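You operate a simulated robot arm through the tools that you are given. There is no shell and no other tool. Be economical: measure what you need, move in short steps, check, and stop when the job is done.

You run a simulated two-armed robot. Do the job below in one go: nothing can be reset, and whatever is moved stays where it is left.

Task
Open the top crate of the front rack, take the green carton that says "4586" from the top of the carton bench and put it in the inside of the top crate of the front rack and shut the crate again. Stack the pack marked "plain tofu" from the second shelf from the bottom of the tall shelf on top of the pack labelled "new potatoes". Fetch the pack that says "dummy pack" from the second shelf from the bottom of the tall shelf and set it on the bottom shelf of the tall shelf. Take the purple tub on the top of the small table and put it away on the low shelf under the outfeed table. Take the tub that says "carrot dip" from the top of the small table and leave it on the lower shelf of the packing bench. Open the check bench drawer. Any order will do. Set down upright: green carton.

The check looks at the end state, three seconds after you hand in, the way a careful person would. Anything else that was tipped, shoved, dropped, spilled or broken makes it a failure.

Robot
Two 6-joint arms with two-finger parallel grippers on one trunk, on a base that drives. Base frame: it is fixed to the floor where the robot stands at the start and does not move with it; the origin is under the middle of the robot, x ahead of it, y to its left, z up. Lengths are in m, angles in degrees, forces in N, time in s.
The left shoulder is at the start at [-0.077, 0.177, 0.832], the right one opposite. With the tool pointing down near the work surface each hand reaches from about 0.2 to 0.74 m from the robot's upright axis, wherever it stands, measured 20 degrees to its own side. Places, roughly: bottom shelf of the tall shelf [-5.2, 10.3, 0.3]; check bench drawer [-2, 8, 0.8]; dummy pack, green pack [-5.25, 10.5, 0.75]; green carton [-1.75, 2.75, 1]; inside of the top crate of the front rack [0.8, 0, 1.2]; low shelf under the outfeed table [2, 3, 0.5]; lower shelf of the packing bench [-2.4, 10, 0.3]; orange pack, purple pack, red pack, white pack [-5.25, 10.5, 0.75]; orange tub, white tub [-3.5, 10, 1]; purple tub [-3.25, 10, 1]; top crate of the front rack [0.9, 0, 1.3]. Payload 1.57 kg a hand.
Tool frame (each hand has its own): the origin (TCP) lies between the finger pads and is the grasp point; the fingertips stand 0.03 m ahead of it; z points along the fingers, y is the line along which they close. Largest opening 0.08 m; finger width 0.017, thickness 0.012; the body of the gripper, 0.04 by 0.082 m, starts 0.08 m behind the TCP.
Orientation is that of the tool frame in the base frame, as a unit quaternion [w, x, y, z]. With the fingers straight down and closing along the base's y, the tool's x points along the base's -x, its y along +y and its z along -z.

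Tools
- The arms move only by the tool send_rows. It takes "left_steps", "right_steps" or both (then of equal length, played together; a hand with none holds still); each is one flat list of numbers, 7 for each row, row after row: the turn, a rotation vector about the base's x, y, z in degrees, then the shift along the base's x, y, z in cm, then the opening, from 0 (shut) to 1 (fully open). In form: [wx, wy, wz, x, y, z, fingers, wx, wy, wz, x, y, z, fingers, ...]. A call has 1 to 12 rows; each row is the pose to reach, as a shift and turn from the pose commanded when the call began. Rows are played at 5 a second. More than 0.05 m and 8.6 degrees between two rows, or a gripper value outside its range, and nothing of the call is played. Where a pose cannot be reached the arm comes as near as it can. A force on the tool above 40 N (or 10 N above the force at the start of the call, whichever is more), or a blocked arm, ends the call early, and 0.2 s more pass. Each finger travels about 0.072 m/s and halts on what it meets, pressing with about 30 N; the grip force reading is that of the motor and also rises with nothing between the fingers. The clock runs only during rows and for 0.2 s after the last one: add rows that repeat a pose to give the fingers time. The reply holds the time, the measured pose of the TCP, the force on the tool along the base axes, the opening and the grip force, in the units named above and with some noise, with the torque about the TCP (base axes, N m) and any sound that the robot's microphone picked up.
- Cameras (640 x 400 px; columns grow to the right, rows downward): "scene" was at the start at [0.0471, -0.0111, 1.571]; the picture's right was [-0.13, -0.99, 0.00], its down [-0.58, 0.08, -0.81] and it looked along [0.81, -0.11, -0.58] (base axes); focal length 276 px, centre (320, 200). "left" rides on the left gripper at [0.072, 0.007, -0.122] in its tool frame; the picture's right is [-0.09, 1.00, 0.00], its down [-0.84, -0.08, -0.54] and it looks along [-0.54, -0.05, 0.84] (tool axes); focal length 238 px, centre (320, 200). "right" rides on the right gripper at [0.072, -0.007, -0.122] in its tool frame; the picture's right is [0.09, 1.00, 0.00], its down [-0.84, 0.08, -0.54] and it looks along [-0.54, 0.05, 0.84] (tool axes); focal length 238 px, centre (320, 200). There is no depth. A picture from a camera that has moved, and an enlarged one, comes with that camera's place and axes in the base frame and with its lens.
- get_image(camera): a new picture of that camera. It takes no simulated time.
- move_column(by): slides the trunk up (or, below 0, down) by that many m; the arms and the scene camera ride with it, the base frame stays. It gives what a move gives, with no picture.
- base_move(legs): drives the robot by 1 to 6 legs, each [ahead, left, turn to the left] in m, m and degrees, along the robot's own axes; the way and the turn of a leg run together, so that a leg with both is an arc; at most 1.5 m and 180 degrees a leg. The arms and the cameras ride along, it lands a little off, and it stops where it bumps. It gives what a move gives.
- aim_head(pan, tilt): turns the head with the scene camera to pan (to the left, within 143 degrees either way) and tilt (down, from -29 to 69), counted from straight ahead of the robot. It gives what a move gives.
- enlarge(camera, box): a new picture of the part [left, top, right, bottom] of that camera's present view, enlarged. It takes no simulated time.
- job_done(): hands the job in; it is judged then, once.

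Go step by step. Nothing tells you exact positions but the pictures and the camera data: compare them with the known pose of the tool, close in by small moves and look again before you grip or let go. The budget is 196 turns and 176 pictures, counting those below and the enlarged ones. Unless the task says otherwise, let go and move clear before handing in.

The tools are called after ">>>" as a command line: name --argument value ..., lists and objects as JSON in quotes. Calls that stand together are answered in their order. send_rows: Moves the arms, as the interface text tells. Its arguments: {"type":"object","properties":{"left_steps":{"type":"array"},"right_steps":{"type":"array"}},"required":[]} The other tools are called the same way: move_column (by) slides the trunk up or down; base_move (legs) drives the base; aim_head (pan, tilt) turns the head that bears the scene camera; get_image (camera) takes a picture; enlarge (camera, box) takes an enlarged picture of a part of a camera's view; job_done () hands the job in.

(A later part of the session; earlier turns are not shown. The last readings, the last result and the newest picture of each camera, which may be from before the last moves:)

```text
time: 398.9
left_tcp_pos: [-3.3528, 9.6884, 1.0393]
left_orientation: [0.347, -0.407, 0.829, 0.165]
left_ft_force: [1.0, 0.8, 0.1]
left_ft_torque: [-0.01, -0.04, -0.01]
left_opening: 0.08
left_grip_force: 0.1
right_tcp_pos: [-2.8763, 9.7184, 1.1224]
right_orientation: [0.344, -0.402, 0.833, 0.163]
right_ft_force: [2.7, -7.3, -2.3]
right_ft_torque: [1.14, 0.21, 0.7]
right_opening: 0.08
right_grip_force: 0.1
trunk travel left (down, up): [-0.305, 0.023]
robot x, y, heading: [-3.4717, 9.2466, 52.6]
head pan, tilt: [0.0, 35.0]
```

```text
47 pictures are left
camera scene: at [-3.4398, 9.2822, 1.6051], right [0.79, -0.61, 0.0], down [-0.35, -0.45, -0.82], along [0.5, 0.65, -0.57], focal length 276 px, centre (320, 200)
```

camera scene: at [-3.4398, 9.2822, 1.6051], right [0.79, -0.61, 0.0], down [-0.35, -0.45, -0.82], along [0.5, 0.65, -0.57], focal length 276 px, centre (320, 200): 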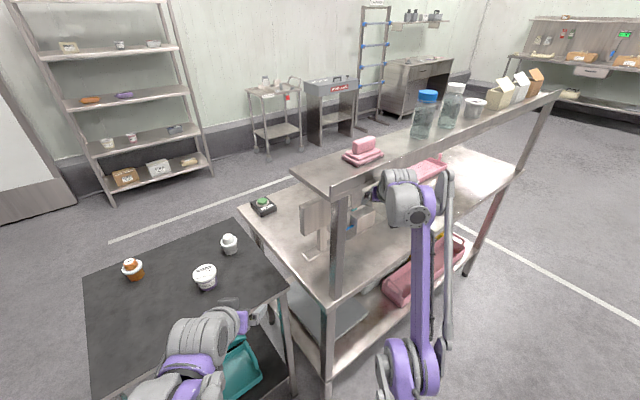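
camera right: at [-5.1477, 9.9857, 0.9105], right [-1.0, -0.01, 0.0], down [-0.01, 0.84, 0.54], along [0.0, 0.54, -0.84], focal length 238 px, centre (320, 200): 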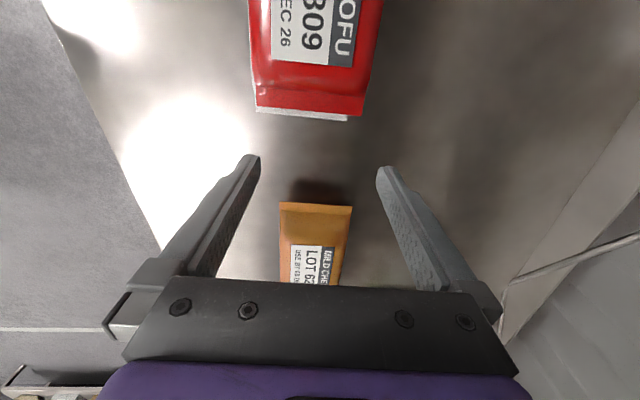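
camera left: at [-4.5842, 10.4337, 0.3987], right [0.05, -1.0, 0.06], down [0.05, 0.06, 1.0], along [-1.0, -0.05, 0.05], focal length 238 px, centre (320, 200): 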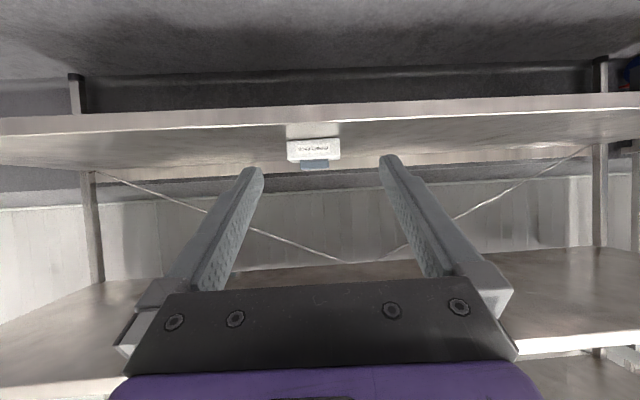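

The right hand was over-extended and bumped something at the packing bench. Turn back and inspect.

>>> base_move --legs '[[0, 0, -40]]'

>>> aim_head --pan 40 --tilt 28

>>> get_image --camera "scene"

>>> enlarge --camera "scene" --box '[260, 120, 460, 280]'

```text
time: 401.2
left_tcp_pos: [-3.0993, 9.5134, 1.0392]
left_orientation: [0.382, -0.102, 0.918, 0.038]
left_ft_force: [-0.7, -0.3, 0.4]
left_ft_torque: [-0.02, 0.0, 0.0]
left_opening: 0.0802
left_grip_force: 0.2
right_tcp_pos: [-2.7113, 9.232, 1.1207]
right_orientation: [0.379, -0.095, 0.92, 0.036]
right_ft_force: [0.4, -0.4, -0.1]
right_ft_torque: [0.01, 0.0, 0.02]
right_opening: 0.0801
right_grip_force: 0.1
trunk travel left (down, up): [-0.305, 0.023]
robot x, y, heading: [-3.4685, 9.2441, 12.6]
head pan, tilt: [0.0, 35.0]
```

```text
time: 402.3
left_tcp_pos: [-3.0993, 9.513, 1.0389]
left_orientation: [0.382, -0.102, 0.918, 0.037]
left_ft_force: [0.5, -1.3, 1.4]
left_ft_torque: [0.0, -0.02, 0.0]
left_opening: 0.0799
left_grip_force: 0.0
right_tcp_pos: [-2.712, 9.2307, 1.1221]
right_orientation: [0.378, -0.095, 0.92, 0.036]
right_ft_force: [0.5, 0.8, 0.0]
right_ft_torque: [-0.01, -0.02, -0.02]
right_opening: 0.0801
right_grip_force: 0.0
trunk travel left (down, up): [-0.305, 0.023]
robot x, y, heading: [-3.4687, 9.2447, 12.8]
head pan, tilt: [40.0, 28.0]
```

```text
46 pictures are left
camera scene: at [-3.4543, 9.3106, 1.616], right [0.79, -0.61, 0.0], down [-0.29, -0.37, -0.88], along [0.54, 0.7, -0.47], focal length 276 px, centre (320, 200)
```

scene: 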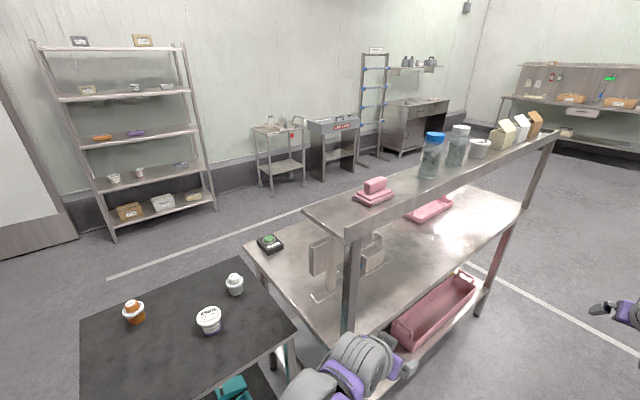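

```text
2.50 times, centred on (360, 200) of scene
camera zoom: at [-3.4543, 9.3106, 1.616], right [0.79, -0.61, 0.0], down [-0.29, -0.37, -0.88], along [0.54, 0.7, -0.47], focal length 691 px, centre (220, 200)
```

zoom: 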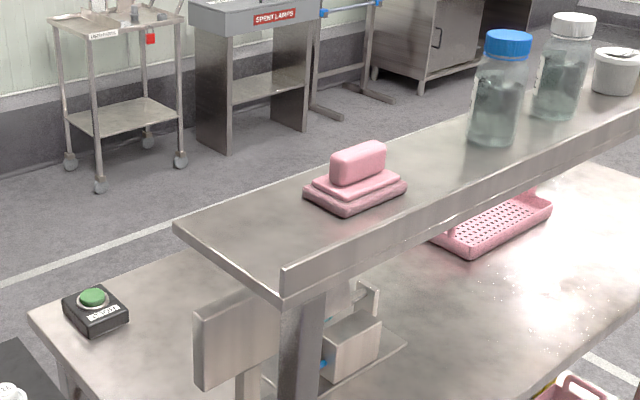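

The bench and its items look intact (it was the steel post). Retract the right hand, then turn to face the small table.

>>> send_rows --right_steps '[0, 0, 0, -3.9, -0.9, 0, 1, 0, 0, 0, -7.8, -1.8, 0, 1, 0, 0, 0, -11.7, -2.7, 0, 1, 0, 0, 0, -15.6, -3.6, 0, 1, 0, 0, 0, -19.5, -4.5, 0, 1, 0, 0, 0, -23.4, -5.4, 0, 1, 0, 0, 0, -27.3, -6.2, 0, 1]'

>>> base_move --legs '[[0, 0, 77.3]]'

>>> aim_head --pan 0 --tilt 38

>>> get_image --camera "scene"

```text
time: 403.9
left_tcp_pos: [-3.0983, 9.5138, 1.0389]
left_orientation: [0.381, -0.101, 0.918, 0.037]
left_ft_force: [-0.4, 0.4, -0.4]
left_ft_torque: [-0.01, 0.0, 0.0]
left_opening: 0.0799
left_grip_force: 0.0
right_tcp_pos: [-2.7121, 9.2308, 1.1205]
right_orientation: [0.378, -0.094, 0.92, 0.035]
right_ft_force: [-1.2, 0.2, -0.3]
right_ft_torque: [0.02, 0.01, 0.01]
right_opening: 0.0798
right_grip_force: 0.0
right hand out of reach, approached as far as the arm can: row 1, 2, 3, 4, 5, 6, 7
trunk travel left (down, up): [-0.305, 0.023]
robot x, y, heading: [-3.4695, 9.2425, 12.6]
head pan, tilt: [40.0, 28.0]
```

```text
time: 406.3
left_tcp_pos: [-3.3828, 9.6867, 1.0414]
left_orientation: [0.342, -0.431, 0.816, 0.177]
left_ft_force: [-0.9, 0.1, -0.2]
left_ft_torque: [-0.04, -0.03, -0.06]
left_opening: 0.0801
left_grip_force: 0.1
right_tcp_pos: [-2.8723, 9.7177, 1.1206]
right_orientation: [0.342, -0.406, 0.832, 0.159]
right_ft_force: [1.1, -0.5, -0.4]
right_ft_torque: [0.02, -0.01, 0.01]
right_opening: 0.0798
right_grip_force: 0.1
trunk travel left (down, up): [-0.305, 0.023]
robot x, y, heading: [-3.4713, 9.2444, 55.5]
head pan, tilt: [40.0, 28.0]
stopped in leg 1: the force on the tool passed its limit at 58 N (the readings are from after the stop); the commanded pose is now the measured one
```

```text
time: 407.4
left_tcp_pos: [-3.3804, 9.6838, 1.0419]
left_orientation: [0.341, -0.432, 0.815, 0.179]
left_ft_force: [0.9, 0.0, -0.6]
left_ft_torque: [0.03, 0.02, -0.02]
left_opening: 0.08
left_grip_force: 0.1
right_tcp_pos: [-2.8746, 9.7193, 1.1213]
right_orientation: [0.343, -0.407, 0.831, 0.161]
right_ft_force: [-0.8, -12.8, -24.4]
right_ft_torque: [3.25, -1.88, 0.79]
right_opening: 0.08
right_grip_force: 0.1
trunk travel left (down, up): [-0.305, 0.023]
robot x, y, heading: [-3.468, 9.2429, 55.8]
head pan, tilt: [0.0, 38.0]
```

```text
44 pictures are left
camera scene: at [-3.4403, 9.2687, 1.6004], right [0.83, -0.56, -0.01], down [-0.35, -0.5, -0.79], along [0.44, 0.66, -0.61], focal length 276 px, centre (320, 200)
```

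scene: 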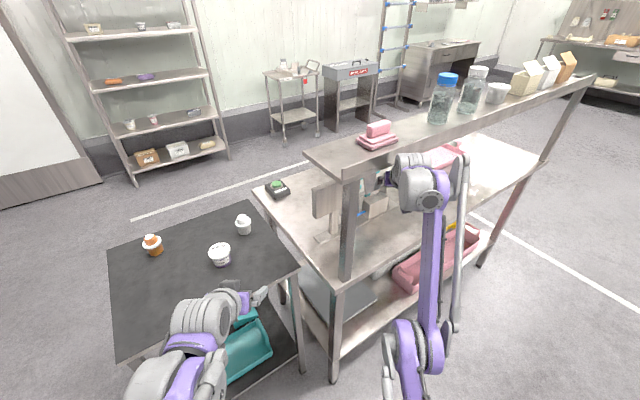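

The right arm is stuck near a limit and hit the post again. Turn back first, then free the arm by un-pitching it.

>>> base_move --legs '[[0, 0, -55.5]]'

>>> send_rows --right_steps '[0, 6, 0, -1, 0, 0, 1, 0, 12, 0, -2, 0, 0, 1, 0, 18, 0, -4, 0, 0, 1, 0, 24, 0, -6, 0, 0, 1, 0, 30, 0, -8, 0, 0, 1, 0, 36, 0, -10, 0, 0, 1, 0, 42, 0, -12, 0, 0, 1]'

>>> get_image --camera "scene"

```text
time: 410.2
left_tcp_pos: [-3.0531, 9.4322, 1.038]
left_orientation: [0.384, -0.01, 0.923, -0.002]
left_ft_force: [0.3, -0.3, 0.8]
left_ft_torque: [0.02, -0.01, 0.01]
left_opening: 0.0797
left_grip_force: 0.1
right_tcp_pos: [-2.7329, 9.0441, 1.1203]
right_orientation: [0.377, 0.017, 0.926, -0.015]
right_ft_force: [0.4, -0.5, 0.3]
right_ft_torque: [-0.02, 0.0, -0.01]
right_opening: 0.0798
right_grip_force: 0.2
trunk travel left (down, up): [-0.305, 0.023]
robot x, y, heading: [-3.4754, 9.2472, 1.1]
head pan, tilt: [0.0, 38.0]
```

```text
time: 411.8
left_tcp_pos: [-3.0529, 9.4315, 1.039]
left_orientation: [0.383, -0.009, 0.924, -0.002]
left_ft_force: [0.5, 0.3, -0.5]
left_ft_torque: [-0.01, 0.01, 0.02]
left_opening: 0.0798
left_grip_force: 0.0
right_tcp_pos: [-2.8535, 9.0439, 1.1202]
right_orientation: [0.02, 0.009, 1.0, -0.021]
right_ft_force: [0.5, 0.4, -0.1]
right_ft_torque: [-0.03, -0.01, 0.01]
right_opening: 0.08
right_grip_force: 0.1
trunk travel left (down, up): [-0.305, 0.023]
robot x, y, heading: [-3.4701, 9.2432, 1.2]
head pan, tilt: [0.0, 38.0]
```

```text
43 pictures are left
camera scene: at [-3.4246, 9.2463, 1.6005], right [0.02, -1.0, 0.0], down [-0.62, -0.01, -0.79], along [0.79, 0.02, -0.62], focal length 276 px, centre (320, 200)
```

scene: 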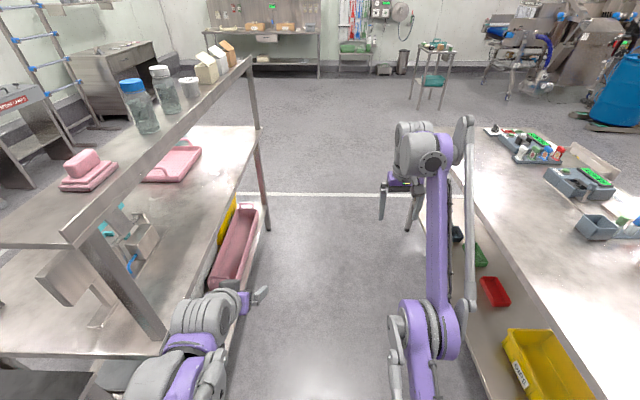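

Freed. Retract the right hand, confirm it obeyed, then turn.

>>> send_rows --right_steps '[0, 0, 0, -4, 0, 0, 1, 0, 0, 0, -8, 0, 0, 1, 0, 0, 0, -12, 0, 0, 1, 0, 0, 0, -16, 0, 0, 1, 0, 0, 0, -20, 0, 0, 1]'

```text
time: 413.0
left_tcp_pos: [-3.0533, 9.4322, 1.0382]
left_orientation: [0.384, -0.009, 0.923, -0.002]
left_ft_force: [-0.2, 0.6, -0.4]
left_ft_torque: [-0.02, 0.0, -0.02]
left_opening: 0.0799
left_grip_force: 0.0
right_tcp_pos: [-2.8874, 9.0391, 1.1498]
right_orientation: [0.019, 0.01, 1.0, -0.019]
right_ft_force: [-0.5, -0.3, -0.1]
right_ft_torque: [0.0, 0.03, -0.01]
right_opening: 0.08
right_grip_force: 0.0
right hand out of reach, approached as far as the arm can: row 1, 2, 3, 4, 5
trunk travel left (down, up): [-0.305, 0.023]
robot x, y, heading: [-3.4672, 9.2492, 1.2]
head pan, tilt: [0.0, 38.0]
```

The right arm still resists retracting. Test whether it moves when lowered and swung outward.

>>> send_rows --right_steps '[0, 0, 0, 0, -1, -3, 1, 0, 0, 0, 0, -2, -6, 1, 0, 0, 0, -1, -3, -9, 1, 0, 0, 0, -3, -3, -12, 1, 0, 0, 0, -6, -3, -12, 1, 0, 0, 0, -9, -3, -12, 1, 0, 0, 0, -12, -3, -12, 1]'

>>> enlarge --camera "scene" --box '[320, 100, 560, 400]'

```text
time: 414.6
left_tcp_pos: [-3.0535, 9.4327, 1.0394]
left_orientation: [0.383, -0.009, 0.924, -0.002]
left_ft_force: [0.5, -0.8, -0.1]
left_ft_torque: [-0.04, 0.02, 0.01]
left_opening: 0.0803
left_grip_force: 0.0
right_tcp_pos: [-2.8763, 9.0092, 1.0589]
right_orientation: [0.02, 0.01, 1.0, -0.019]
right_ft_force: [0.0, -0.5, 0.5]
right_ft_torque: [0.01, -0.02, 0.0]
right_opening: 0.08
right_grip_force: 0.0
right hand out of reach, approached as far as the arm can: row 1, 2, 3, 4, 5, 6, 7
trunk travel left (down, up): [-0.305, 0.023]
robot x, y, heading: [-3.4685, 9.2444, 1.3]
head pan, tilt: [0.0, 38.0]
```

```text
1.33 times, centred on (440, 250) of scene
camera zoom: at [-3.4246, 9.2464, 1.6005], right [0.02, -1.0, 0.0], down [-0.62, -0.01, -0.79], along [0.79, 0.02, -0.62], focal length 368 px, centre (160, 133)
```

zoom: 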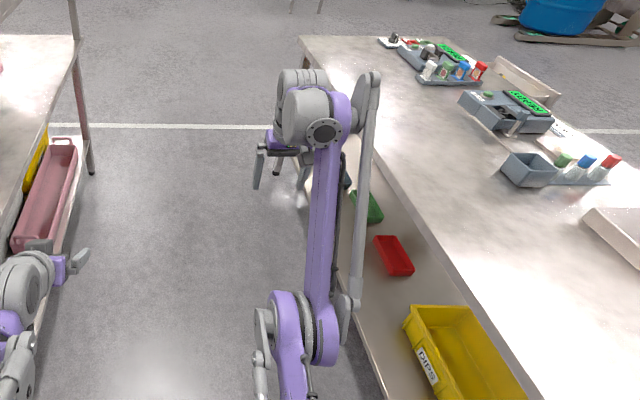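

The elbow seems locked straight at a singular pose. Back out west to open floor, then drive the hand strongly downward to bend the elbow.

>>> base_move --legs '[[-0.65, 0, 0]]'

>>> send_rows --right_steps '[0, 0, 0, 0, 0, -4.5, 1, 0, 0, 0, 0, 0, -9, 1, 0, 0, 0, 0, 0, -13.5, 1, 0, 0, 0, -1, 0, -18, 1, 0, 0, 0, -3, 0, -22, 1, 0, 0, 0, -5, 0, -26, 1, 0, 0, 0, -8, 0, -29, 1, 0, 0, 0, -11, 0, -32, 1, 0, 0, 0, -15, 0, -34, 1]'

```text
time: 418.2
left_tcp_pos: [-3.7072, 9.4205, 1.0396]
left_orientation: [0.384, -0.01, 0.923, -0.002]
left_ft_force: [-0.7, 0.1, 0.3]
left_ft_torque: [-0.02, 0.01, 0.02]
left_opening: 0.0801
left_grip_force: 0.0
right_tcp_pos: [-3.5288, 8.9957, 1.0592]
right_orientation: [0.02, 0.009, 1.0, -0.019]
right_ft_force: [0.4, -0.5, -0.3]
right_ft_torque: [0.01, -0.01, -0.03]
right_opening: 0.08
right_grip_force: 0.1
trunk travel left (down, up): [-0.305, 0.023]
robot x, y, heading: [-4.1237, 9.2302, 1.0]
head pan, tilt: [0.0, 38.0]
```

```text
time: 420.2
left_tcp_pos: [-3.7067, 9.4188, 1.0392]
left_orientation: [0.383, -0.01, 0.924, -0.001]
left_ft_force: [-0.7, 0.6, -0.2]
left_ft_torque: [-0.01, -0.01, -0.02]
left_opening: 0.08
left_grip_force: 0.1
right_tcp_pos: [-3.5277, 8.9958, 1.0591]
right_orientation: [0.02, 0.009, 1.0, -0.019]
right_ft_force: [-0.4, -0.9, 0.3]
right_ft_torque: [0.03, -0.02, 0.0]
right_opening: 0.08
right_grip_force: 0.1
right hand out of reach, approached as far as the arm can: row 1, 2, 3, 4, 5, 6, 7, 8, 9
trunk travel left (down, up): [-0.305, 0.023]
robot x, y, heading: [-4.1239, 9.2321, 0.9]
head pan, tilt: [0.0, 38.0]
```

Try freeing it through yaw rotation instead (back toward the earlier −90° yaw).

>>> send_rows --right_steps '[0, 0, -8, 0, 0, 0, 1, 0, 0, -16, 0, 0, 0, 1, 0, 0, -24, 0, 0, 0, 1, 0, 0, -32, 0, 0, 0, 1, 0, 0, -40, 0, 0, -2, 1, 0, 0, -48, -1, 0, -4, 1, 0, 0, -56, -3, 0, -6, 1]'

```text
time: 421.8
left_tcp_pos: [-3.7066, 9.4201, 1.0391]
left_orientation: [0.384, -0.01, 0.923, -0.001]
left_ft_force: [0.4, -0.6, 0.1]
left_ft_torque: [-0.04, 0.02, 0.01]
left_opening: 0.0801
left_grip_force: 0.1
right_tcp_pos: [-3.5387, 8.994, 1.0577]
right_orientation: [0.005, 0.478, 0.878, -0.028]
right_ft_force: [0.2, -0.1, 0.0]
right_ft_torque: [-0.01, -0.01, 0.02]
right_opening: 0.0803
right_grip_force: 0.1
right hand out of reach, approached as far as the arm can: row 5, 6, 7
trunk travel left (down, up): [-0.305, 0.023]
robot x, y, heading: [-4.1224, 9.2325, 1.1]
head pan, tilt: [0.0, 38.0]
```

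Probe which directions are free.

>>> send_rows --right_steps '[0, 0, 0, -3, 0, 0, 1, 0, 0, 0, 0, 0, 0, 1, 0, 0, 0, 3, 0, 0, 1, 0, 0, 0, 0, 0, 0, 1, 0, 0, 0, 0, 4, 0, 1, 0, 0, 0, 0, 0, 0, 1, 0, 0, 0, 0, -4, 0, 1, 0, 0, 0, 0, 0, 0, 1, 0, 0, 0, 0, 0, 4, 1, 0, 0, 0, 0, 0, 0, 1, 0, 0, 0, 0, 0, -4, 1, 0, 0, 0, 0, 0, 0, 1]'

>>> get_image --camera "scene"

```text
time: 424.4
left_tcp_pos: [-3.7066, 9.4202, 1.0392]
left_orientation: [0.384, -0.011, 0.923, 0.0]
left_ft_force: [0.3, 0.2, -0.2]
left_ft_torque: [0.06, 0.0, 0.03]
left_opening: 0.0801
left_grip_force: 0.1
right_tcp_pos: [-3.5397, 8.9965, 1.0586]
right_orientation: [0.008, 0.477, 0.878, -0.027]
right_ft_force: [-0.7, 0.4, -0.7]
right_ft_torque: [-0.01, -0.01, 0.02]
right_opening: 0.08
right_grip_force: 0.1
right hand out of reach, approached as far as the arm can: row 1, 11
trunk travel left (down, up): [-0.305, 0.023]
robot x, y, heading: [-4.1268, 9.2327, 1.0]
head pan, tilt: [0.0, 38.0]
```

```text
41 pictures are left
camera scene: at [-4.0773, 9.2327, 1.6005], right [0.02, -1.0, 0.0], down [-0.62, -0.01, -0.79], along [0.79, 0.02, -0.62], focal length 276 px, centre (320, 200)
```

scene: 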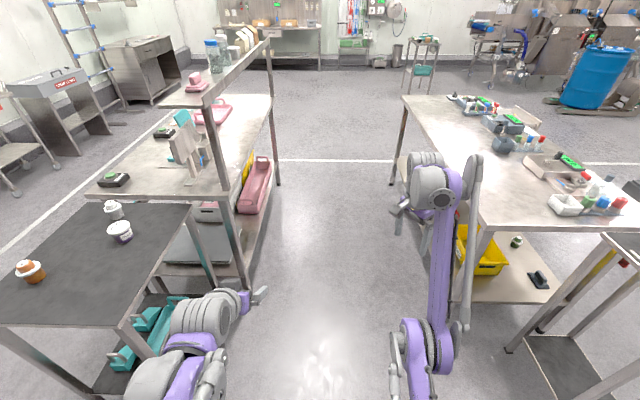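

Only inward motion is blocked, so the elbow is folded on its other branch. Push the hand out past full reach and back in, to flip it.

>>> send_rows --right_steps '[0, 0, 0, 4.5, 0, 0, 1, 0, 0, 0, 9, 0, 0, 1, 0, 0, 0, 13.5, 0, 0, 1, 0, 0, 0, 18, 0, 0, 1, 0, 0, 0, 22.5, 0, 0, 1, 0, 0, 0, 18, 0, 0, 1, 0, 0, 0, 13.5, 0, 0, 1, 0, 0, 0, 9, 0, 0, 1, 0, 0, 0, 4.5, 0, 0, 1, 0, 0, 0, 0, 0, 0, 1, 0, 0, 0, -4.5, 0, 0, 1, 0, 0, 0, -9, 0, 0, 1]'

```text
time: 427.0
left_tcp_pos: [-3.7072, 9.4182, 1.0378]
left_orientation: [0.383, -0.01, 0.924, -0.001]
left_ft_force: [0.2, 0.2, 0.5]
left_ft_torque: [-0.01, 0.0, -0.02]
left_opening: 0.08
left_grip_force: 0.1
right_tcp_pos: [-3.5416, 8.9935, 1.059]
right_orientation: [0.007, 0.478, 0.878, -0.027]
right_ft_force: [-0.7, -0.4, 0.5]
right_ft_torque: [0.01, -0.02, 0.01]
right_opening: 0.0802
right_grip_force: 0.0
right hand out of reach, approached as far as the arm can: row 2, 3, 4, 5, 6, 7, 8, 11, 12
trunk travel left (down, up): [-0.305, 0.023]
robot x, y, heading: [-4.123, 9.231, 1.0]
head pan, tilt: [0.0, 38.0]
```

Try the flip via the upward direction.

>>> send_rows --right_steps '[0, 0, 0, 0, 0, 4.5, 1, 0, 0, 0, 0, 0, 9, 1, 0, 0, 0, 0, 0, 13.5, 1, 0, 0, 0, 0, 0, 18, 1, 0, 0, 0, 0, 0, 22.5, 1, 0, 0, 0, 0, 0, 27, 1, 0, 0, 0, 0, 0, 31.5, 1, 0, 0, 0, -4, 0, 31.5, 1, 0, 0, 0, -8, 0, 29, 1, 0, 0, 0, -12, 0, 26, 1, 0, 0, 0, -16, 0, 22, 1, 0, 0, 0, -20, 0, 18, 1]'

```text
refused: row 11 steps farther than a row can; nothing moved
```

>>> send_rows --right_steps '[0, 0, 0, 0, 0, 4.5, 1, 0, 0, 0, 0, 0, 9, 1, 0, 0, 0, 0, 0, 13.5, 1, 0, 0, 0, 0, 0, 18, 1, 0, 0, 0, 0, 0, 22.5, 1, 0, 0, 0, 0, 0, 27, 1, 0, 0, 0, 0, 0, 31.5, 1, 0, 0, 0, -4, 0, 31.5, 1, 0, 0, 0, -8, 0, 29, 1, 0, 0, 0, -12, 0, 26, 1, 0, 0, 0, -15, 0, 23, 1, 0, 0, 0, -18, 0, 20, 1]'

```text
time: 429.6
left_tcp_pos: [-3.707, 9.4189, 1.0377]
left_orientation: [0.383, -0.011, 0.923, -0.001]
left_ft_force: [-0.2, 0.1, -0.4]
left_ft_torque: [-0.01, 0.02, -0.05]
left_opening: 0.0801
left_grip_force: 0.0
right_tcp_pos: [-3.7212, 8.9928, 1.2574]
right_orientation: [0.008, 0.477, 0.878, -0.026]
right_ft_force: [-0.7, -0.6, -0.6]
right_ft_torque: [0.02, 0.0, 0.01]
right_opening: 0.0798
right_grip_force: 0.1
right hand out of reach, approached as far as the arm can: row 4, 5, 6, 7, 8, 9
trunk travel left (down, up): [-0.305, 0.023]
robot x, y, heading: [-4.1224, 9.2306, 1.0]
head pan, tilt: [0.0, 38.0]
```

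Moved in this time. Continue: lower it and undo the yaw.

>>> send_rows --right_steps '[0, 0, 7.5, 0, 0.5, -1.5, 1, 0, 0, 15, 0, 1, -3, 1, 0, 0, 22.5, 0, 1.5, -4.5, 1, 0, 0, 30, 0, 2, -6, 1, 0, 0, 37.5, 0, 2.5, -7.5, 1, 0, 0, 45, 0, 3, -9, 1, 0, 0, 52.5, 0, 3.5, -11, 1, 0, 0, 57, 0, 4, -13, 1]'

```text
time: 431.4
left_tcp_pos: [-3.7064, 9.4201, 1.0394]
left_orientation: [0.383, -0.01, 0.924, -0.001]
left_ft_force: [0.5, 0.8, -0.2]
left_ft_torque: [0.0, 0.03, 0.02]
left_opening: 0.0799
left_grip_force: 0.1
right_tcp_pos: [-3.7205, 9.0325, 1.1271]
right_orientation: [0.02, -0.001, 1.0, -0.02]
right_ft_force: [0.2, 0.0, -0.1]
right_ft_torque: [-0.02, -0.01, 0.0]
right_opening: 0.08
right_grip_force: 0.1
trunk travel left (down, up): [-0.305, 0.023]
robot x, y, heading: [-4.1222, 9.2302, 1.1]
head pan, tilt: [0.0, 38.0]
```

The right arm is normal again. Drive to south of the small table and face it.

>>> base_move --legs '[[0.66, 0, 0], [0, 0, 89]]'

>>> get_image --camera "scene"

```text
time: 438.9
left_tcp_pos: [-3.6459, 9.6642, 1.0381]
left_orientation: [-0.273, 0.656, -0.65, -0.269]
left_ft_force: [-0.3, -0.3, 0.5]
left_ft_torque: [-0.01, 0.02, -0.02]
left_opening: 0.0802
left_grip_force: 0.0
right_tcp_pos: [-3.2611, 9.6479, 1.1263]
right_orientation: [0.028, -0.702, 0.712, 0.0]
right_ft_force: [0.9, 0.5, 0.1]
right_ft_torque: [-0.01, -0.04, 0.0]
right_opening: 0.0798
right_grip_force: 0.0
trunk travel left (down, up): [-0.305, 0.023]
robot x, y, heading: [-3.464, 9.2446, 90.6]
head pan, tilt: [0.0, 38.0]
```

```text
40 pictures are left
camera scene: at [-3.4624, 9.2919, 1.6005], right [1.0, 0.01, 0.0], down [0.01, -0.62, -0.79], along [-0.01, 0.79, -0.62], focal length 276 px, centre (320, 200)
```

scene: 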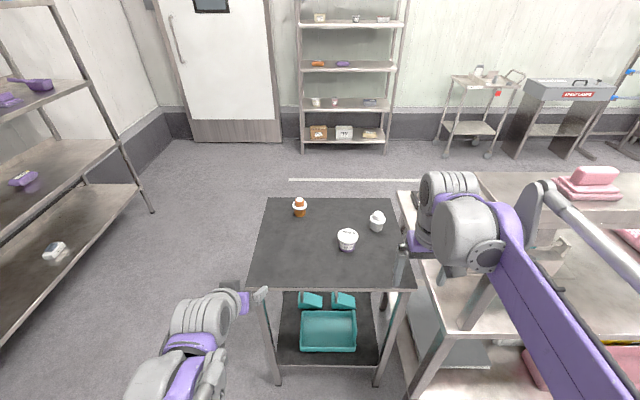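

Shift left a little for bench clearance, and advance to the table.

>>> base_move --legs '[[0, 0.1, -0.6], [0.2, 0, 0]]'

>>> send_rows --left_steps '[0, 0, 0, 3, 1, 0, 1, 0, 0, 0, 6, 2, 0, 1, 0, 0, 0, 9, 3.5, 0, 1, 0, 0, 0, 12, 5, 0, 1, 0, 0, 0, 15, 7, 0, 1, 0, 0, 0, 17, 10, 0, 1, 0, 0, 0, 18.5, 14, 0, 1]'

>>> get_image --camera "left"

```text
time: 441.6
left_tcp_pos: [-3.7425, 9.8658, 1.0387]
left_orientation: [0.275, -0.653, 0.654, 0.267]
left_ft_force: [0.1, -0.7, 0.1]
left_ft_torque: [0.06, 0.01, 0.03]
left_opening: 0.0799
left_grip_force: 0.1
right_tcp_pos: [-3.3571, 9.8425, 1.127]
right_orientation: [0.028, -0.699, 0.715, -0.001]
right_ft_force: [0.9, -0.6, 0.7]
right_ft_torque: [0.03, 0.03, 0.0]
right_opening: 0.0799
right_grip_force: 0.2
trunk travel left (down, up): [-0.305, 0.023]
robot x, y, heading: [-3.5643, 9.4488, 89.9]
head pan, tilt: [0.0, 38.0]
```

```text
time: 443.2
left_tcp_pos: [-3.5568, 10.0064, 1.0366]
left_orientation: [0.274, -0.653, 0.653, 0.267]
left_ft_force: [0.3, -1.1, -0.2]
left_ft_torque: [0.0, -0.01, 0.02]
left_opening: 0.0802
left_grip_force: 0.0
right_tcp_pos: [-3.3553, 9.8453, 1.1263]
right_orientation: [0.027, -0.699, 0.714, 0.0]
right_ft_force: [0.0, 0.2, 0.4]
right_ft_torque: [0.0, -0.01, -0.03]
right_opening: 0.0801
right_grip_force: 0.0
trunk travel left (down, up): [-0.305, 0.023]
robot x, y, heading: [-3.5625, 9.4494, 90.1]
head pan, tilt: [0.0, 38.0]
```

```text
39 pictures are left
camera left: at [-3.5654, 9.8706, 1.0717], right [-1.0, 0.07, 0.06], down [0.07, 0.21, 0.98], along [0.06, 0.98, -0.21], focal length 238 px, centre (320, 200)
```

left: 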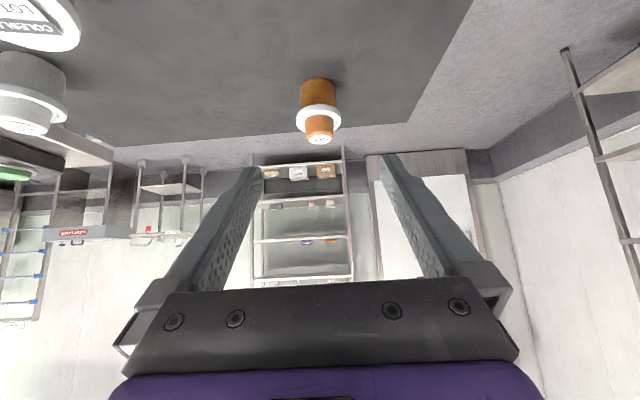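

The orange tub is exactly along the tool axis, lid ≈58 mm wide. Slide in along the axis.

>>> send_rows --left_steps '[0, 0, 0, 0.1, 3, -3, 1, 0, 0, 0, 0.3, 6, -6, 1, 0, 0, 0, 0.4, 9, -9, 1, 0, 0, 0, 0.5, 11.5, -11.5, 1, 0, 0, 0, 0.5, 13.7, -13.7, 1]'

>>> get_image --camera "left"

```text
time: 444.4
left_tcp_pos: [-3.5522, 10.1434, 0.9019]
left_orientation: [0.275, -0.652, 0.654, 0.267]
left_ft_force: [-0.4, 0.3, 0.1]
left_ft_torque: [0.02, 0.0, 0.01]
left_opening: 0.0799
left_grip_force: 0.0
right_tcp_pos: [-3.3577, 9.8435, 1.1268]
right_orientation: [0.028, -0.699, 0.714, -0.001]
right_ft_force: [-0.9, 0.1, 0.4]
right_ft_torque: [0.03, -0.03, 0.0]
right_opening: 0.0801
right_grip_force: 0.1
trunk travel left (down, up): [-0.305, 0.023]
robot x, y, heading: [-3.5644, 9.444, 89.8]
head pan, tilt: [0.0, 38.0]
```

```text
38 pictures are left
camera left: at [-3.56, 10.0072, 0.936], right [-1.0, 0.07, 0.06], down [0.07, 0.21, 0.98], along [0.06, 0.98, -0.21], focal length 238 px, centre (320, 200)
```

left: 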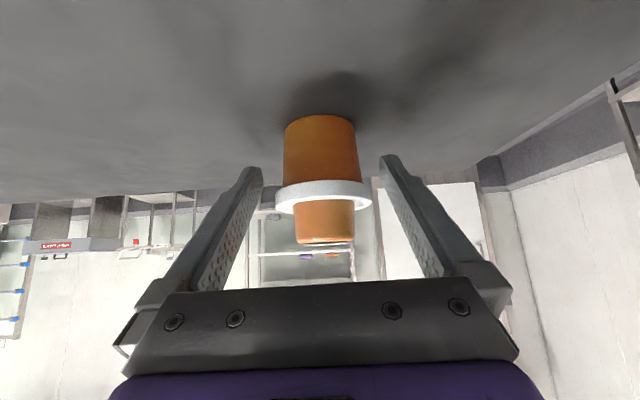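

Lid between the pads. Close and lift slowly.

>>> send_rows --left_steps '[0, 0, 0, 0, 0.3, -0.3, 0.8, 0, 0, 0, 0, 0.3, -0.3, 0.5, 0, 0, 0, 0, 0.3, -0.3, 0.2, 0, 0, 0, 0, 0.3, -0.3, 0, 0, 0, 0, 0, 0.3, -0.3, 0, 0, 0, 0, 0, 0.3, 0.2, 0, 0, 0, 0, 0, 0.3, 1.2, 0, 0, 0, 0, 0, 0.3, 3, 0]'

>>> get_image --camera "left"

```text
time: 446.2
left_tcp_pos: [-3.5512, 10.1451, 0.9311]
left_orientation: [0.275, -0.653, 0.653, 0.268]
left_ft_force: [0.1, 0.8, -0.8]
left_ft_torque: [0.0, 0.0, 0.0]
left_opening: 0.0577
left_grip_force: 30.1
right_tcp_pos: [-3.3566, 9.8428, 1.1269]
right_orientation: [0.028, -0.699, 0.715, 0.0]
right_ft_force: [-0.5, 1.4, -0.2]
right_ft_torque: [-0.02, 0.0, 0.03]
right_opening: 0.08
right_grip_force: 0.0
trunk travel left (down, up): [-0.305, 0.023]
robot x, y, heading: [-3.5645, 9.4437, 90.0]
head pan, tilt: [0.0, 38.0]
```

```text
37 pictures are left
camera left: at [-3.5598, 10.0091, 0.966], right [-1.0, 0.07, 0.06], down [0.07, 0.21, 0.98], along [0.06, 0.98, -0.21], focal length 238 px, centre (320, 200)
```

left: 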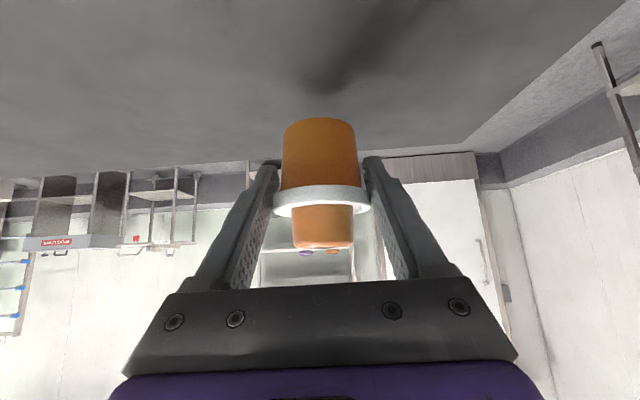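

Carrot tub is held. Retract the left hand, and bring the right hand (tool down) over the purple tub (lid ≈72 mm).

>>> send_rows --left_steps '[0, 0, 0, -1, -1, 3, 0, 0, 0, 0, -2, -3, 6, 0, 0, 0, 0, -4, -6, 9, 0, 0, 0, 0, -6, -9, 10, 0, 0, 0, 0, -8, -12, 10, 0, 0, 0, 0, -10, -15, 10, 0]' --right_steps '[-1.2, 1.2, 0.6, -0.5, 1, 0, 1, -2.3, 2.3, 1.2, -1, 3, -1, 1, -2.3, 2.3, 1.2, -1.5, 6, -3, 1, -2.3, 2.3, 1.2, -1.9, 9, -5, 1, -2.3, 2.3, 1.2, -1.9, 12, -7, 1, -2.3, 2.3, 1.2, -1.9, 13.8, -9, 1]'

>>> get_image --camera "right"

```text
time: 447.6
left_tcp_pos: [-3.6527, 9.9953, 1.0318]
left_orientation: [-0.274, 0.653, -0.653, -0.267]
left_ft_force: [0.0, -0.8, -1.0]
left_ft_torque: [0.03, -0.01, 0.02]
left_opening: 0.0576
left_grip_force: 29.8
right_tcp_pos: [-3.3761, 9.9809, 1.037]
right_orientation: [0.0, -0.707, 0.708, -0.001]
right_ft_force: [-0.8, -0.9, 0.1]
right_ft_torque: [0.0, 0.01, 0.0]
right_opening: 0.0799
right_grip_force: 0.1
trunk travel left (down, up): [-0.305, 0.023]
robot x, y, heading: [-3.5651, 9.4455, 90.0]
head pan, tilt: [0.0, 38.0]
```

```text
36 pictures are left
camera right: at [-3.3704, 9.9094, 1.1594], right [-1.0, -0.09, 0.0], down [-0.08, 0.84, 0.54], along [-0.05, 0.54, -0.84], focal length 238 px, centre (320, 200)
```

right: 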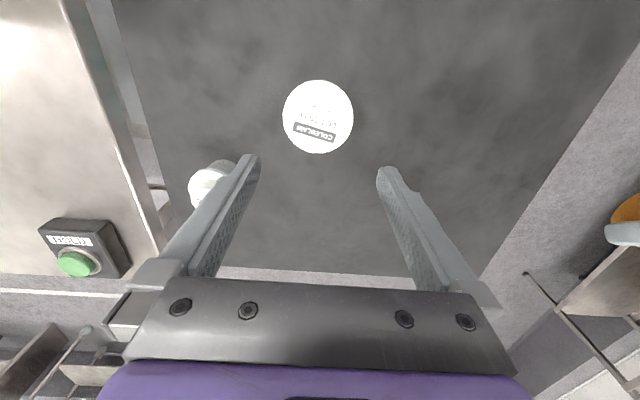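

Lid centre ≈(-3.3735, 9.971), width ≈74 mm: 3 mm margin each side. Fine-align and descend to just above the lid.

>>> send_rows --right_steps '[0, 0, 0, 0.26, -1, -2, 1, 0, 0, 0, 0.26, -1, -5, 1, 0, 0, 0, 0.26, -1, -7.5, 1]'

>>> get_image --camera "right"

```text
time: 448.4
left_tcp_pos: [-3.6503, 9.9969, 1.032]
left_orientation: [0.275, -0.653, 0.653, 0.268]
left_ft_force: [0.5, 0.4, -1.0]
left_ft_torque: [-0.04, 0.02, 0.04]
left_opening: 0.0575
left_grip_force: 30.3
right_tcp_pos: [-3.3729, 9.9717, 0.9628]
right_orientation: [-0.001, -0.707, 0.708, -0.001]
right_ft_force: [0.1, -0.5, -0.5]
right_ft_torque: [-0.02, -0.01, 0.0]
right_opening: 0.08
right_grip_force: 0.1
trunk travel left (down, up): [-0.305, 0.023]
robot x, y, heading: [-3.5692, 9.4479, 90.0]
head pan, tilt: [0.0, 38.0]
```

```text
35 pictures are left
camera right: at [-3.367, 9.8999, 1.0845], right [-1.0, -0.09, 0.0], down [-0.08, 0.84, 0.54], along [-0.05, 0.54, -0.84], focal length 238 px, centre (320, 200)
```

right: 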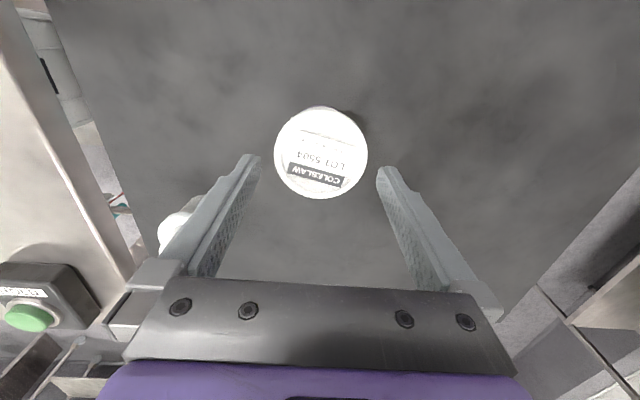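

Aligned within 1 mm. Descend around the lid and close.

>>> send_rows --right_steps '[0, 0, 0, 0, -0.2, -2, 1, 0, 0, 0, 0, -0.2, -3.5, 1, 0, 0, 0, 0, -0.2, -5, 1, 0, 0, 0, 0, -0.2, -6.3, 1, 0, 0, 0, 0, -0.2, -6.3, 0.7, 0, 0, 0, 0, -0.2, -6.3, 0.4, 0, 0, 0, 0, -0.2, -6.3, 0.4]'

>>> get_image --camera "right"

```text
time: 450.0
left_tcp_pos: [-3.6502, 9.9959, 1.0318]
left_orientation: [-0.275, 0.653, -0.653, -0.268]
left_ft_force: [-0.5, -0.4, -1.2]
left_ft_torque: [-0.04, -0.01, 0.03]
left_opening: 0.0575
left_grip_force: 30.2
right_tcp_pos: [-3.3725, 9.97, 0.8984]
right_orientation: [-0.001, -0.706, 0.708, -0.001]
right_ft_force: [-1.8, 0.9, 1.1]
right_ft_torque: [0.03, 0.01, 0.06]
right_opening: 0.0704
right_grip_force: 30.0
trunk travel left (down, up): [-0.305, 0.023]
robot x, y, heading: [-3.5659, 9.4445, 90.0]
head pan, tilt: [0.0, 38.0]
```

```text
34 pictures are left
camera right: at [-3.3669, 9.8982, 1.0218], right [-1.0, -0.09, 0.0], down [-0.08, 0.84, 0.54], along [-0.05, 0.54, -0.84], focal length 238 px, centre (320, 200)
```

right: 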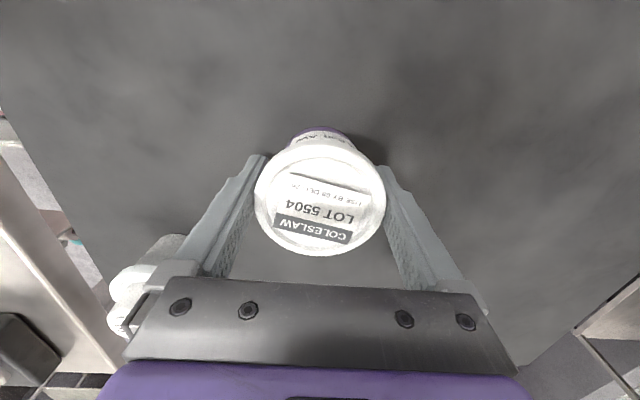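

Gripped (70 mm). Lift straight up gently.

>>> send_rows --right_steps '[0, 0, 0, 0, 0, 0, 0.2, 0, 0, 0, 0, 0, 0.4, 0.2, 0, 0, 0, 0, 0, 1.2, 0.2, 0, 0, 0, 0, 0, 2.5, 0.2, 0, 0, 0, 0, 0, 5, 0.2, 0, 0, 0, 0, 0, 8, 0.2, 0, 0, 0, 0, 0, 11, 0.2, 0, 0, 0, 0, 0, 14, 0.2]'

>>> get_image --camera "right"

```text
time: 451.8
left_tcp_pos: [-3.651, 9.995, 1.0322]
left_orientation: [0.275, -0.653, 0.653, 0.268]
left_ft_force: [0.6, 0.9, -0.5]
left_ft_torque: [-0.01, 0.01, 0.02]
left_opening: 0.0571
left_grip_force: 30.5
right_tcp_pos: [-3.3724, 9.9689, 1.0392]
right_orientation: [0.0, -0.706, 0.708, -0.001]
right_ft_force: [0.1, -0.5, -1.4]
right_ft_torque: [-0.02, -0.04, -0.01]
right_opening: 0.0703
right_grip_force: 31.0
trunk travel left (down, up): [-0.305, 0.023]
robot x, y, heading: [-3.564, 9.4489, 90.3]
head pan, tilt: [0.0, 38.0]
```

```text
33 pictures are left
camera right: at [-3.3665, 9.8974, 1.1618], right [-1.0, -0.09, 0.0], down [-0.08, 0.84, 0.54], along [-0.05, 0.54, -0.84], focal length 238 px, centre (320, 200)
```

right: 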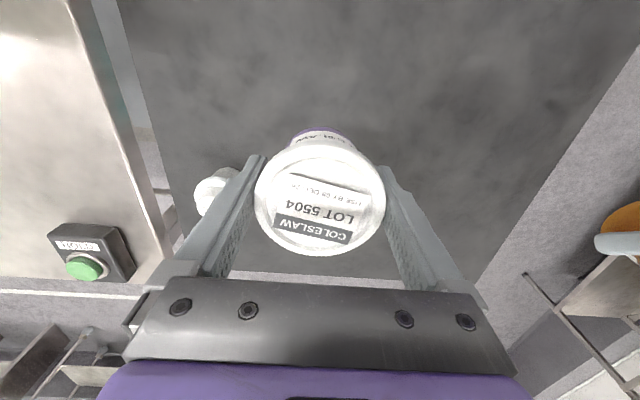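

Both tubs are held. Back into the corridor, draw hands in, and look at the packing bench's lower shelf.

>>> base_move --legs '[[-0.3, 0, 0]]'

>>> send_rows --left_steps '[0, 0, 0, 0, -3, 0, 0, 0, 0, 0, 0, -6, 0, 0, 0, 0, 0, 0, -9, 0, 0, 0, 0, 0, 0, -12, 0, 0]' --right_steps '[0, 0, 0, 0, -3, 1, 0.2, 0, 0, 0, 0, -6, 2, 0.2, 0, 0, 0, 0, -9, 3, 0.2, 0, 0, 0, 0, -12, 4, 0.2]'

>>> base_move --legs '[[0, -0.85, 0]]'

>>> aim_head --pan -15 --tilt 50

>>> get_image --camera "scene"

```text
time: 453.9
left_tcp_pos: [-3.6524, 9.6999, 1.0318]
left_orientation: [0.275, -0.653, 0.653, 0.267]
left_ft_force: [-0.6, 0.0, -0.9]
left_ft_torque: [-0.02, 0.0, 0.05]
left_opening: 0.0573
left_grip_force: 30.5
right_tcp_pos: [-3.3733, 9.6732, 1.0393]
right_orientation: [0.0, -0.707, 0.707, -0.001]
right_ft_force: [-0.1, -0.3, -1.9]
right_ft_torque: [-0.02, -0.02, 0.02]
right_opening: 0.0703
right_grip_force: 30.5
trunk travel left (down, up): [-0.305, 0.023]
robot x, y, heading: [-3.5607, 9.1475, 89.9]
head pan, tilt: [0.0, 38.0]
```

```text
time: 454.9
left_tcp_pos: [-3.6504, 9.5772, 1.0314]
left_orientation: [-0.275, 0.654, -0.652, -0.268]
left_ft_force: [0.9, 0.1, -1.0]
left_ft_torque: [-0.02, -0.03, -0.02]
left_opening: 0.0571
left_grip_force: 29.8
right_tcp_pos: [-3.3732, 9.55, 1.0804]
right_orientation: [0.001, 0.707, -0.707, 0.001]
right_ft_force: [-0.2, 0.1, -0.9]
right_ft_torque: [0.01, 0.0, 0.01]
right_opening: 0.0704
right_grip_force: 30.2
trunk travel left (down, up): [-0.305, 0.023]
robot x, y, heading: [-3.5638, 9.1478, 90.1]
head pan, tilt: [0.0, 38.0]
```

```text
time: 462.7
left_tcp_pos: [-2.805, 9.5791, 1.0306]
left_orientation: [-0.275, 0.654, -0.652, -0.268]
left_ft_force: [0.0, 0.2, -0.7]
left_ft_torque: [-0.04, 0.01, 0.03]
left_opening: 0.0572
left_grip_force: 30.3
right_tcp_pos: [-2.5264, 9.5534, 1.0796]
right_orientation: [-0.001, -0.707, 0.707, 0.0]
right_ft_force: [0.4, -0.1, -2.0]
right_ft_torque: [0.01, 0.0, 0.0]
right_opening: 0.0705
right_grip_force: 29.8
trunk travel left (down, up): [-0.305, 0.023]
robot x, y, heading: [-2.7181, 9.1507, 89.8]
head pan, tilt: [0.0, 38.0]
```

```text
time: 463.4
left_tcp_pos: [-2.8049, 9.5796, 1.0308]
left_orientation: [-0.274, 0.654, -0.652, -0.267]
left_ft_force: [-0.2, 0.4, -1.0]
left_ft_torque: [-0.03, -0.02, -0.01]
left_opening: 0.0573
left_grip_force: 29.5
right_tcp_pos: [-2.5264, 9.5533, 1.0806]
right_orientation: [-0.001, -0.707, 0.708, 0.0]
right_ft_force: [-0.5, 0.4, -1.6]
right_ft_torque: [0.0, -0.01, -0.01]
right_opening: 0.0704
right_grip_force: 30.1
trunk travel left (down, up): [-0.305, 0.023]
robot x, y, heading: [-2.7172, 9.1461, 90.0]
head pan, tilt: [-15.0, 50.0]
```

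```text
32 pictures are left
camera scene: at [-2.6959, 9.1824, 1.5834], right [0.97, -0.26, 0.0], down [-0.2, -0.74, -0.64], along [0.17, 0.62, -0.77], focal length 276 px, centre (320, 200)
```

scene: 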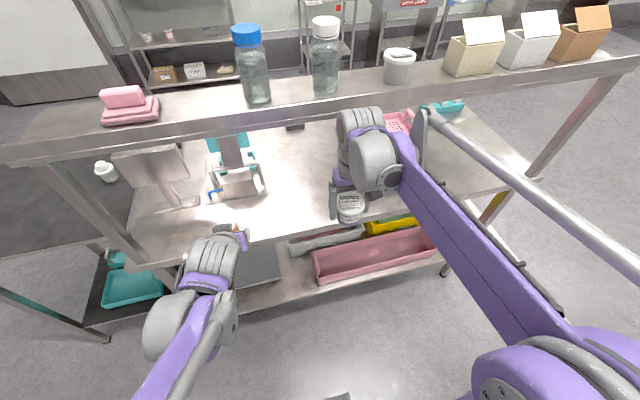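

Lower the trunk (after backing a bit) to look under the bench top.

>>> base_move --legs '[[-0.1, 0, 0]]'

>>> move_column --by -0.3

>>> aim_head --pan 0 --tilt 40

>>> get_image --camera "scene"

>>> get_image --camera "left"

```text
time: 464.6
left_tcp_pos: [-2.8054, 9.4812, 1.0324]
left_orientation: [-0.275, 0.654, -0.652, -0.268]
left_ft_force: [0.2, -0.3, -1.7]
left_ft_torque: [-0.01, 0.0, -0.01]
left_opening: 0.057
left_grip_force: 30.2
right_tcp_pos: [-2.5262, 9.455, 1.0798]
right_orientation: [0.0, 0.707, -0.707, 0.0]
right_ft_force: [0.3, 0.3, -1.0]
right_ft_torque: [-0.04, 0.01, 0.03]
right_opening: 0.0704
right_grip_force: 29.7
trunk travel left (down, up): [-0.305, 0.023]
robot x, y, heading: [-2.7157, 9.0463, 89.9]
head pan, tilt: [-15.0, 50.0]
```

```text
time: 467.6
left_tcp_pos: [-2.8054, 9.4806, 0.7318]
left_orientation: [-0.275, 0.654, -0.652, -0.268]
left_ft_force: [-0.4, 0.5, -1.3]
left_ft_torque: [0.02, 0.02, 0.0]
left_opening: 0.057
left_grip_force: 29.8
right_tcp_pos: [-2.5255, 9.4545, 0.7788]
right_orientation: [0.0, 0.707, -0.707, 0.001]
right_ft_force: [-0.3, 0.2, -0.9]
right_ft_torque: [0.02, 0.0, -0.01]
right_opening: 0.0703
right_grip_force: 30.0
trunk travel left (down, up): [-0.005, 0.323]
robot x, y, heading: [-2.7146, 9.0533, 90.1]
head pan, tilt: [-15.0, 50.0]
```

```text
time: 468.4
left_tcp_pos: [-2.8043, 9.4804, 0.732]
left_orientation: [-0.275, 0.653, -0.653, -0.267]
left_ft_force: [0.6, 0.4, -0.6]
left_ft_torque: [0.0, 0.03, -0.01]
left_opening: 0.0572
left_grip_force: 29.9
right_tcp_pos: [-2.5256, 9.4538, 0.7791]
right_orientation: [0.001, 0.707, -0.707, 0.001]
right_ft_force: [-0.3, 0.0, -2.3]
right_ft_torque: [0.01, -0.01, 0.01]
right_opening: 0.0704
right_grip_force: 29.8
trunk travel left (down, up): [-0.005, 0.323]
robot x, y, heading: [-2.7162, 9.0481, 90.2]
head pan, tilt: [0.0, 40.0]
```

```text
31 pictures are left
camera scene: at [-2.7158, 9.1452, 1.2895], right [1.0, 0.0, 0.0], down [0.0, -0.64, -0.77], along [0.0, 0.77, -0.64], focal length 276 px, centre (320, 200)
```

scene: 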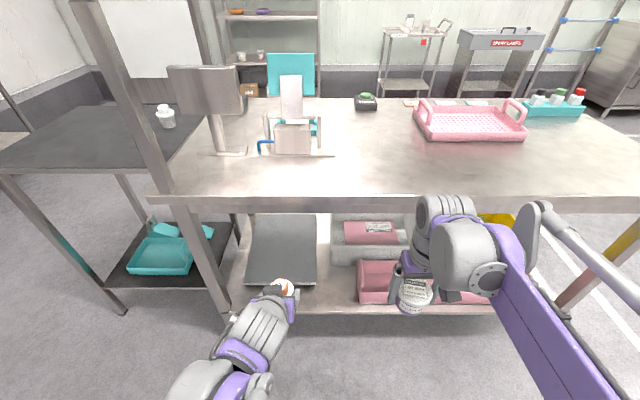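

```text
30 pictures are left
camera left: at [-2.8129, 9.3444, 0.7662], right [-1.0, 0.07, 0.06], down [0.07, 0.21, 0.98], along [0.06, 0.98, -0.21], focal length 238 px, centre (320, 200)
```

left: 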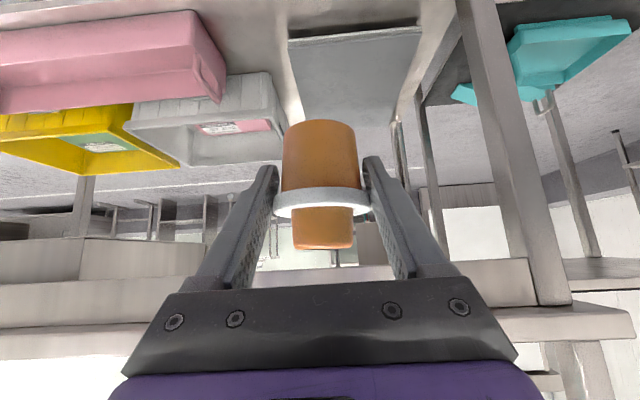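

There's a free gap on the lower shelf at about x -2.65, y 9.77 (between the grey panel and the pink tray). Strafe right, lower the left hand in front of it.

>>> base_move --legs '[[0, -0.16, 0]]'

>>> send_rows --left_steps '[0, 0, 0, 0, 0, -3, 0, 0, 0, 0, 0, 0, -7, 0, 0, 0, 0, 0, 0, -11, 0, 0, 0, 0, 0, 0, -15, 0, 0, 0, 0, 0, 0, -19, 0, 0, 0, 0, 0, 0, -23, 0, 0, 0, 0, 0, 0, -27, 0, 0, 0, 0, 0, 0, -31, 0]' --right_steps '[0, 0, 0, 0, -1, 0, 0.2, 0, 0, 0, 0, -2, 0, 0.2, 0, 0, 0, 0, -3, 0, 0.2, 0, 0, 0, 0, -4, 0, 0.2, 0, 0, 0, 0, -5, 0, 0.2, 0, 0, 0, 0, -6, 0, 0.2, 0, 0, 0, 0, -7, 0, 0.2, 0, 0, 0, 0, -7, 0, 0.2]'

>>> get_image --camera "left"

>>> get_image --camera "scene"

```text
time: 470.4
left_tcp_pos: [-2.6478, 9.4806, 0.7314]
left_orientation: [-0.275, 0.654, -0.653, -0.267]
left_ft_force: [0.3, 0.5, -0.9]
left_ft_torque: [0.0, -0.01, 0.03]
left_opening: 0.0569
left_grip_force: 30.0
right_tcp_pos: [-2.3694, 9.4545, 0.779]
right_orientation: [0.001, 0.707, -0.707, 0.001]
right_ft_force: [-0.9, -0.3, -1.9]
right_ft_torque: [0.02, 0.01, -0.01]
right_opening: 0.0704
right_grip_force: 29.8
trunk travel left (down, up): [-0.005, 0.323]
robot x, y, heading: [-2.5595, 9.0512, 89.8]
head pan, tilt: [0.0, 40.0]
```

```text
time: 472.2
left_tcp_pos: [-2.644, 9.5025, 0.4377]
left_orientation: [-0.273, 0.654, -0.653, -0.267]
left_ft_force: [-0.1, 0.2, -1.8]
left_ft_torque: [-0.06, -0.01, -0.03]
left_opening: 0.0571
left_grip_force: 29.4
left hand out of reach, approached as far as the arm can: row 8
right_tcp_pos: [-2.3695, 9.3849, 0.7792]
right_orientation: [0.0, -0.707, 0.707, -0.001]
right_ft_force: [0.2, 0.2, -1.7]
right_ft_torque: [0.02, 0.02, -0.01]
right_opening: 0.0704
right_grip_force: 30.2
trunk travel left (down, up): [-0.005, 0.323]
robot x, y, heading: [-2.5576, 9.0537, 90.4]
head pan, tilt: [0.0, 40.0]
```

```text
29 pictures are left
camera left: at [-2.6508, 9.3661, 0.4728], right [-1.0, 0.07, 0.06], down [0.07, 0.21, 0.98], along [0.05, 0.98, -0.21], focal length 238 px, centre (320, 200)
```

left: 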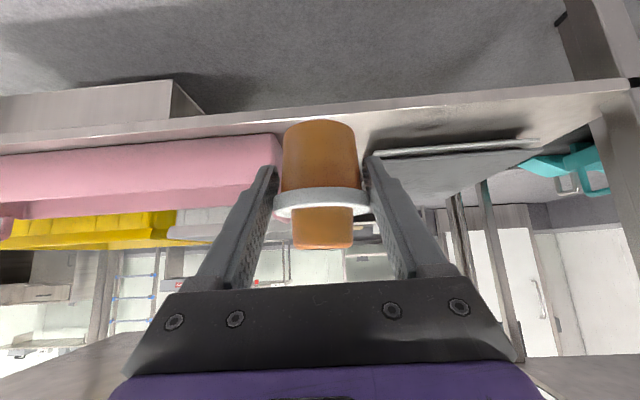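

```text
28 pictures are left
camera scene: at [-2.5581, 9.1457, 1.2895], right [1.0, 0.0, 0.0], down [0.0, -0.64, -0.77], along [0.0, 0.77, -0.64], focal length 276 px, centre (320, 200)
```

scene: 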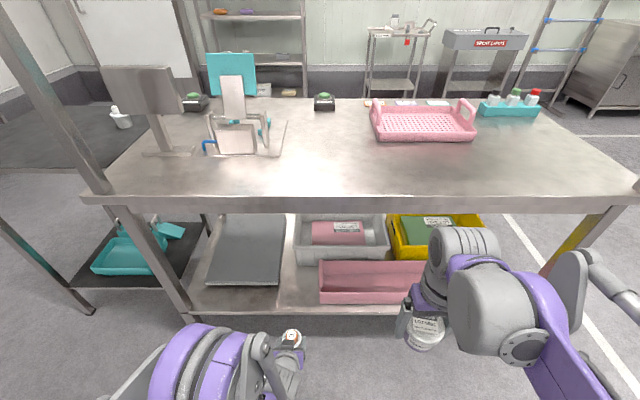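

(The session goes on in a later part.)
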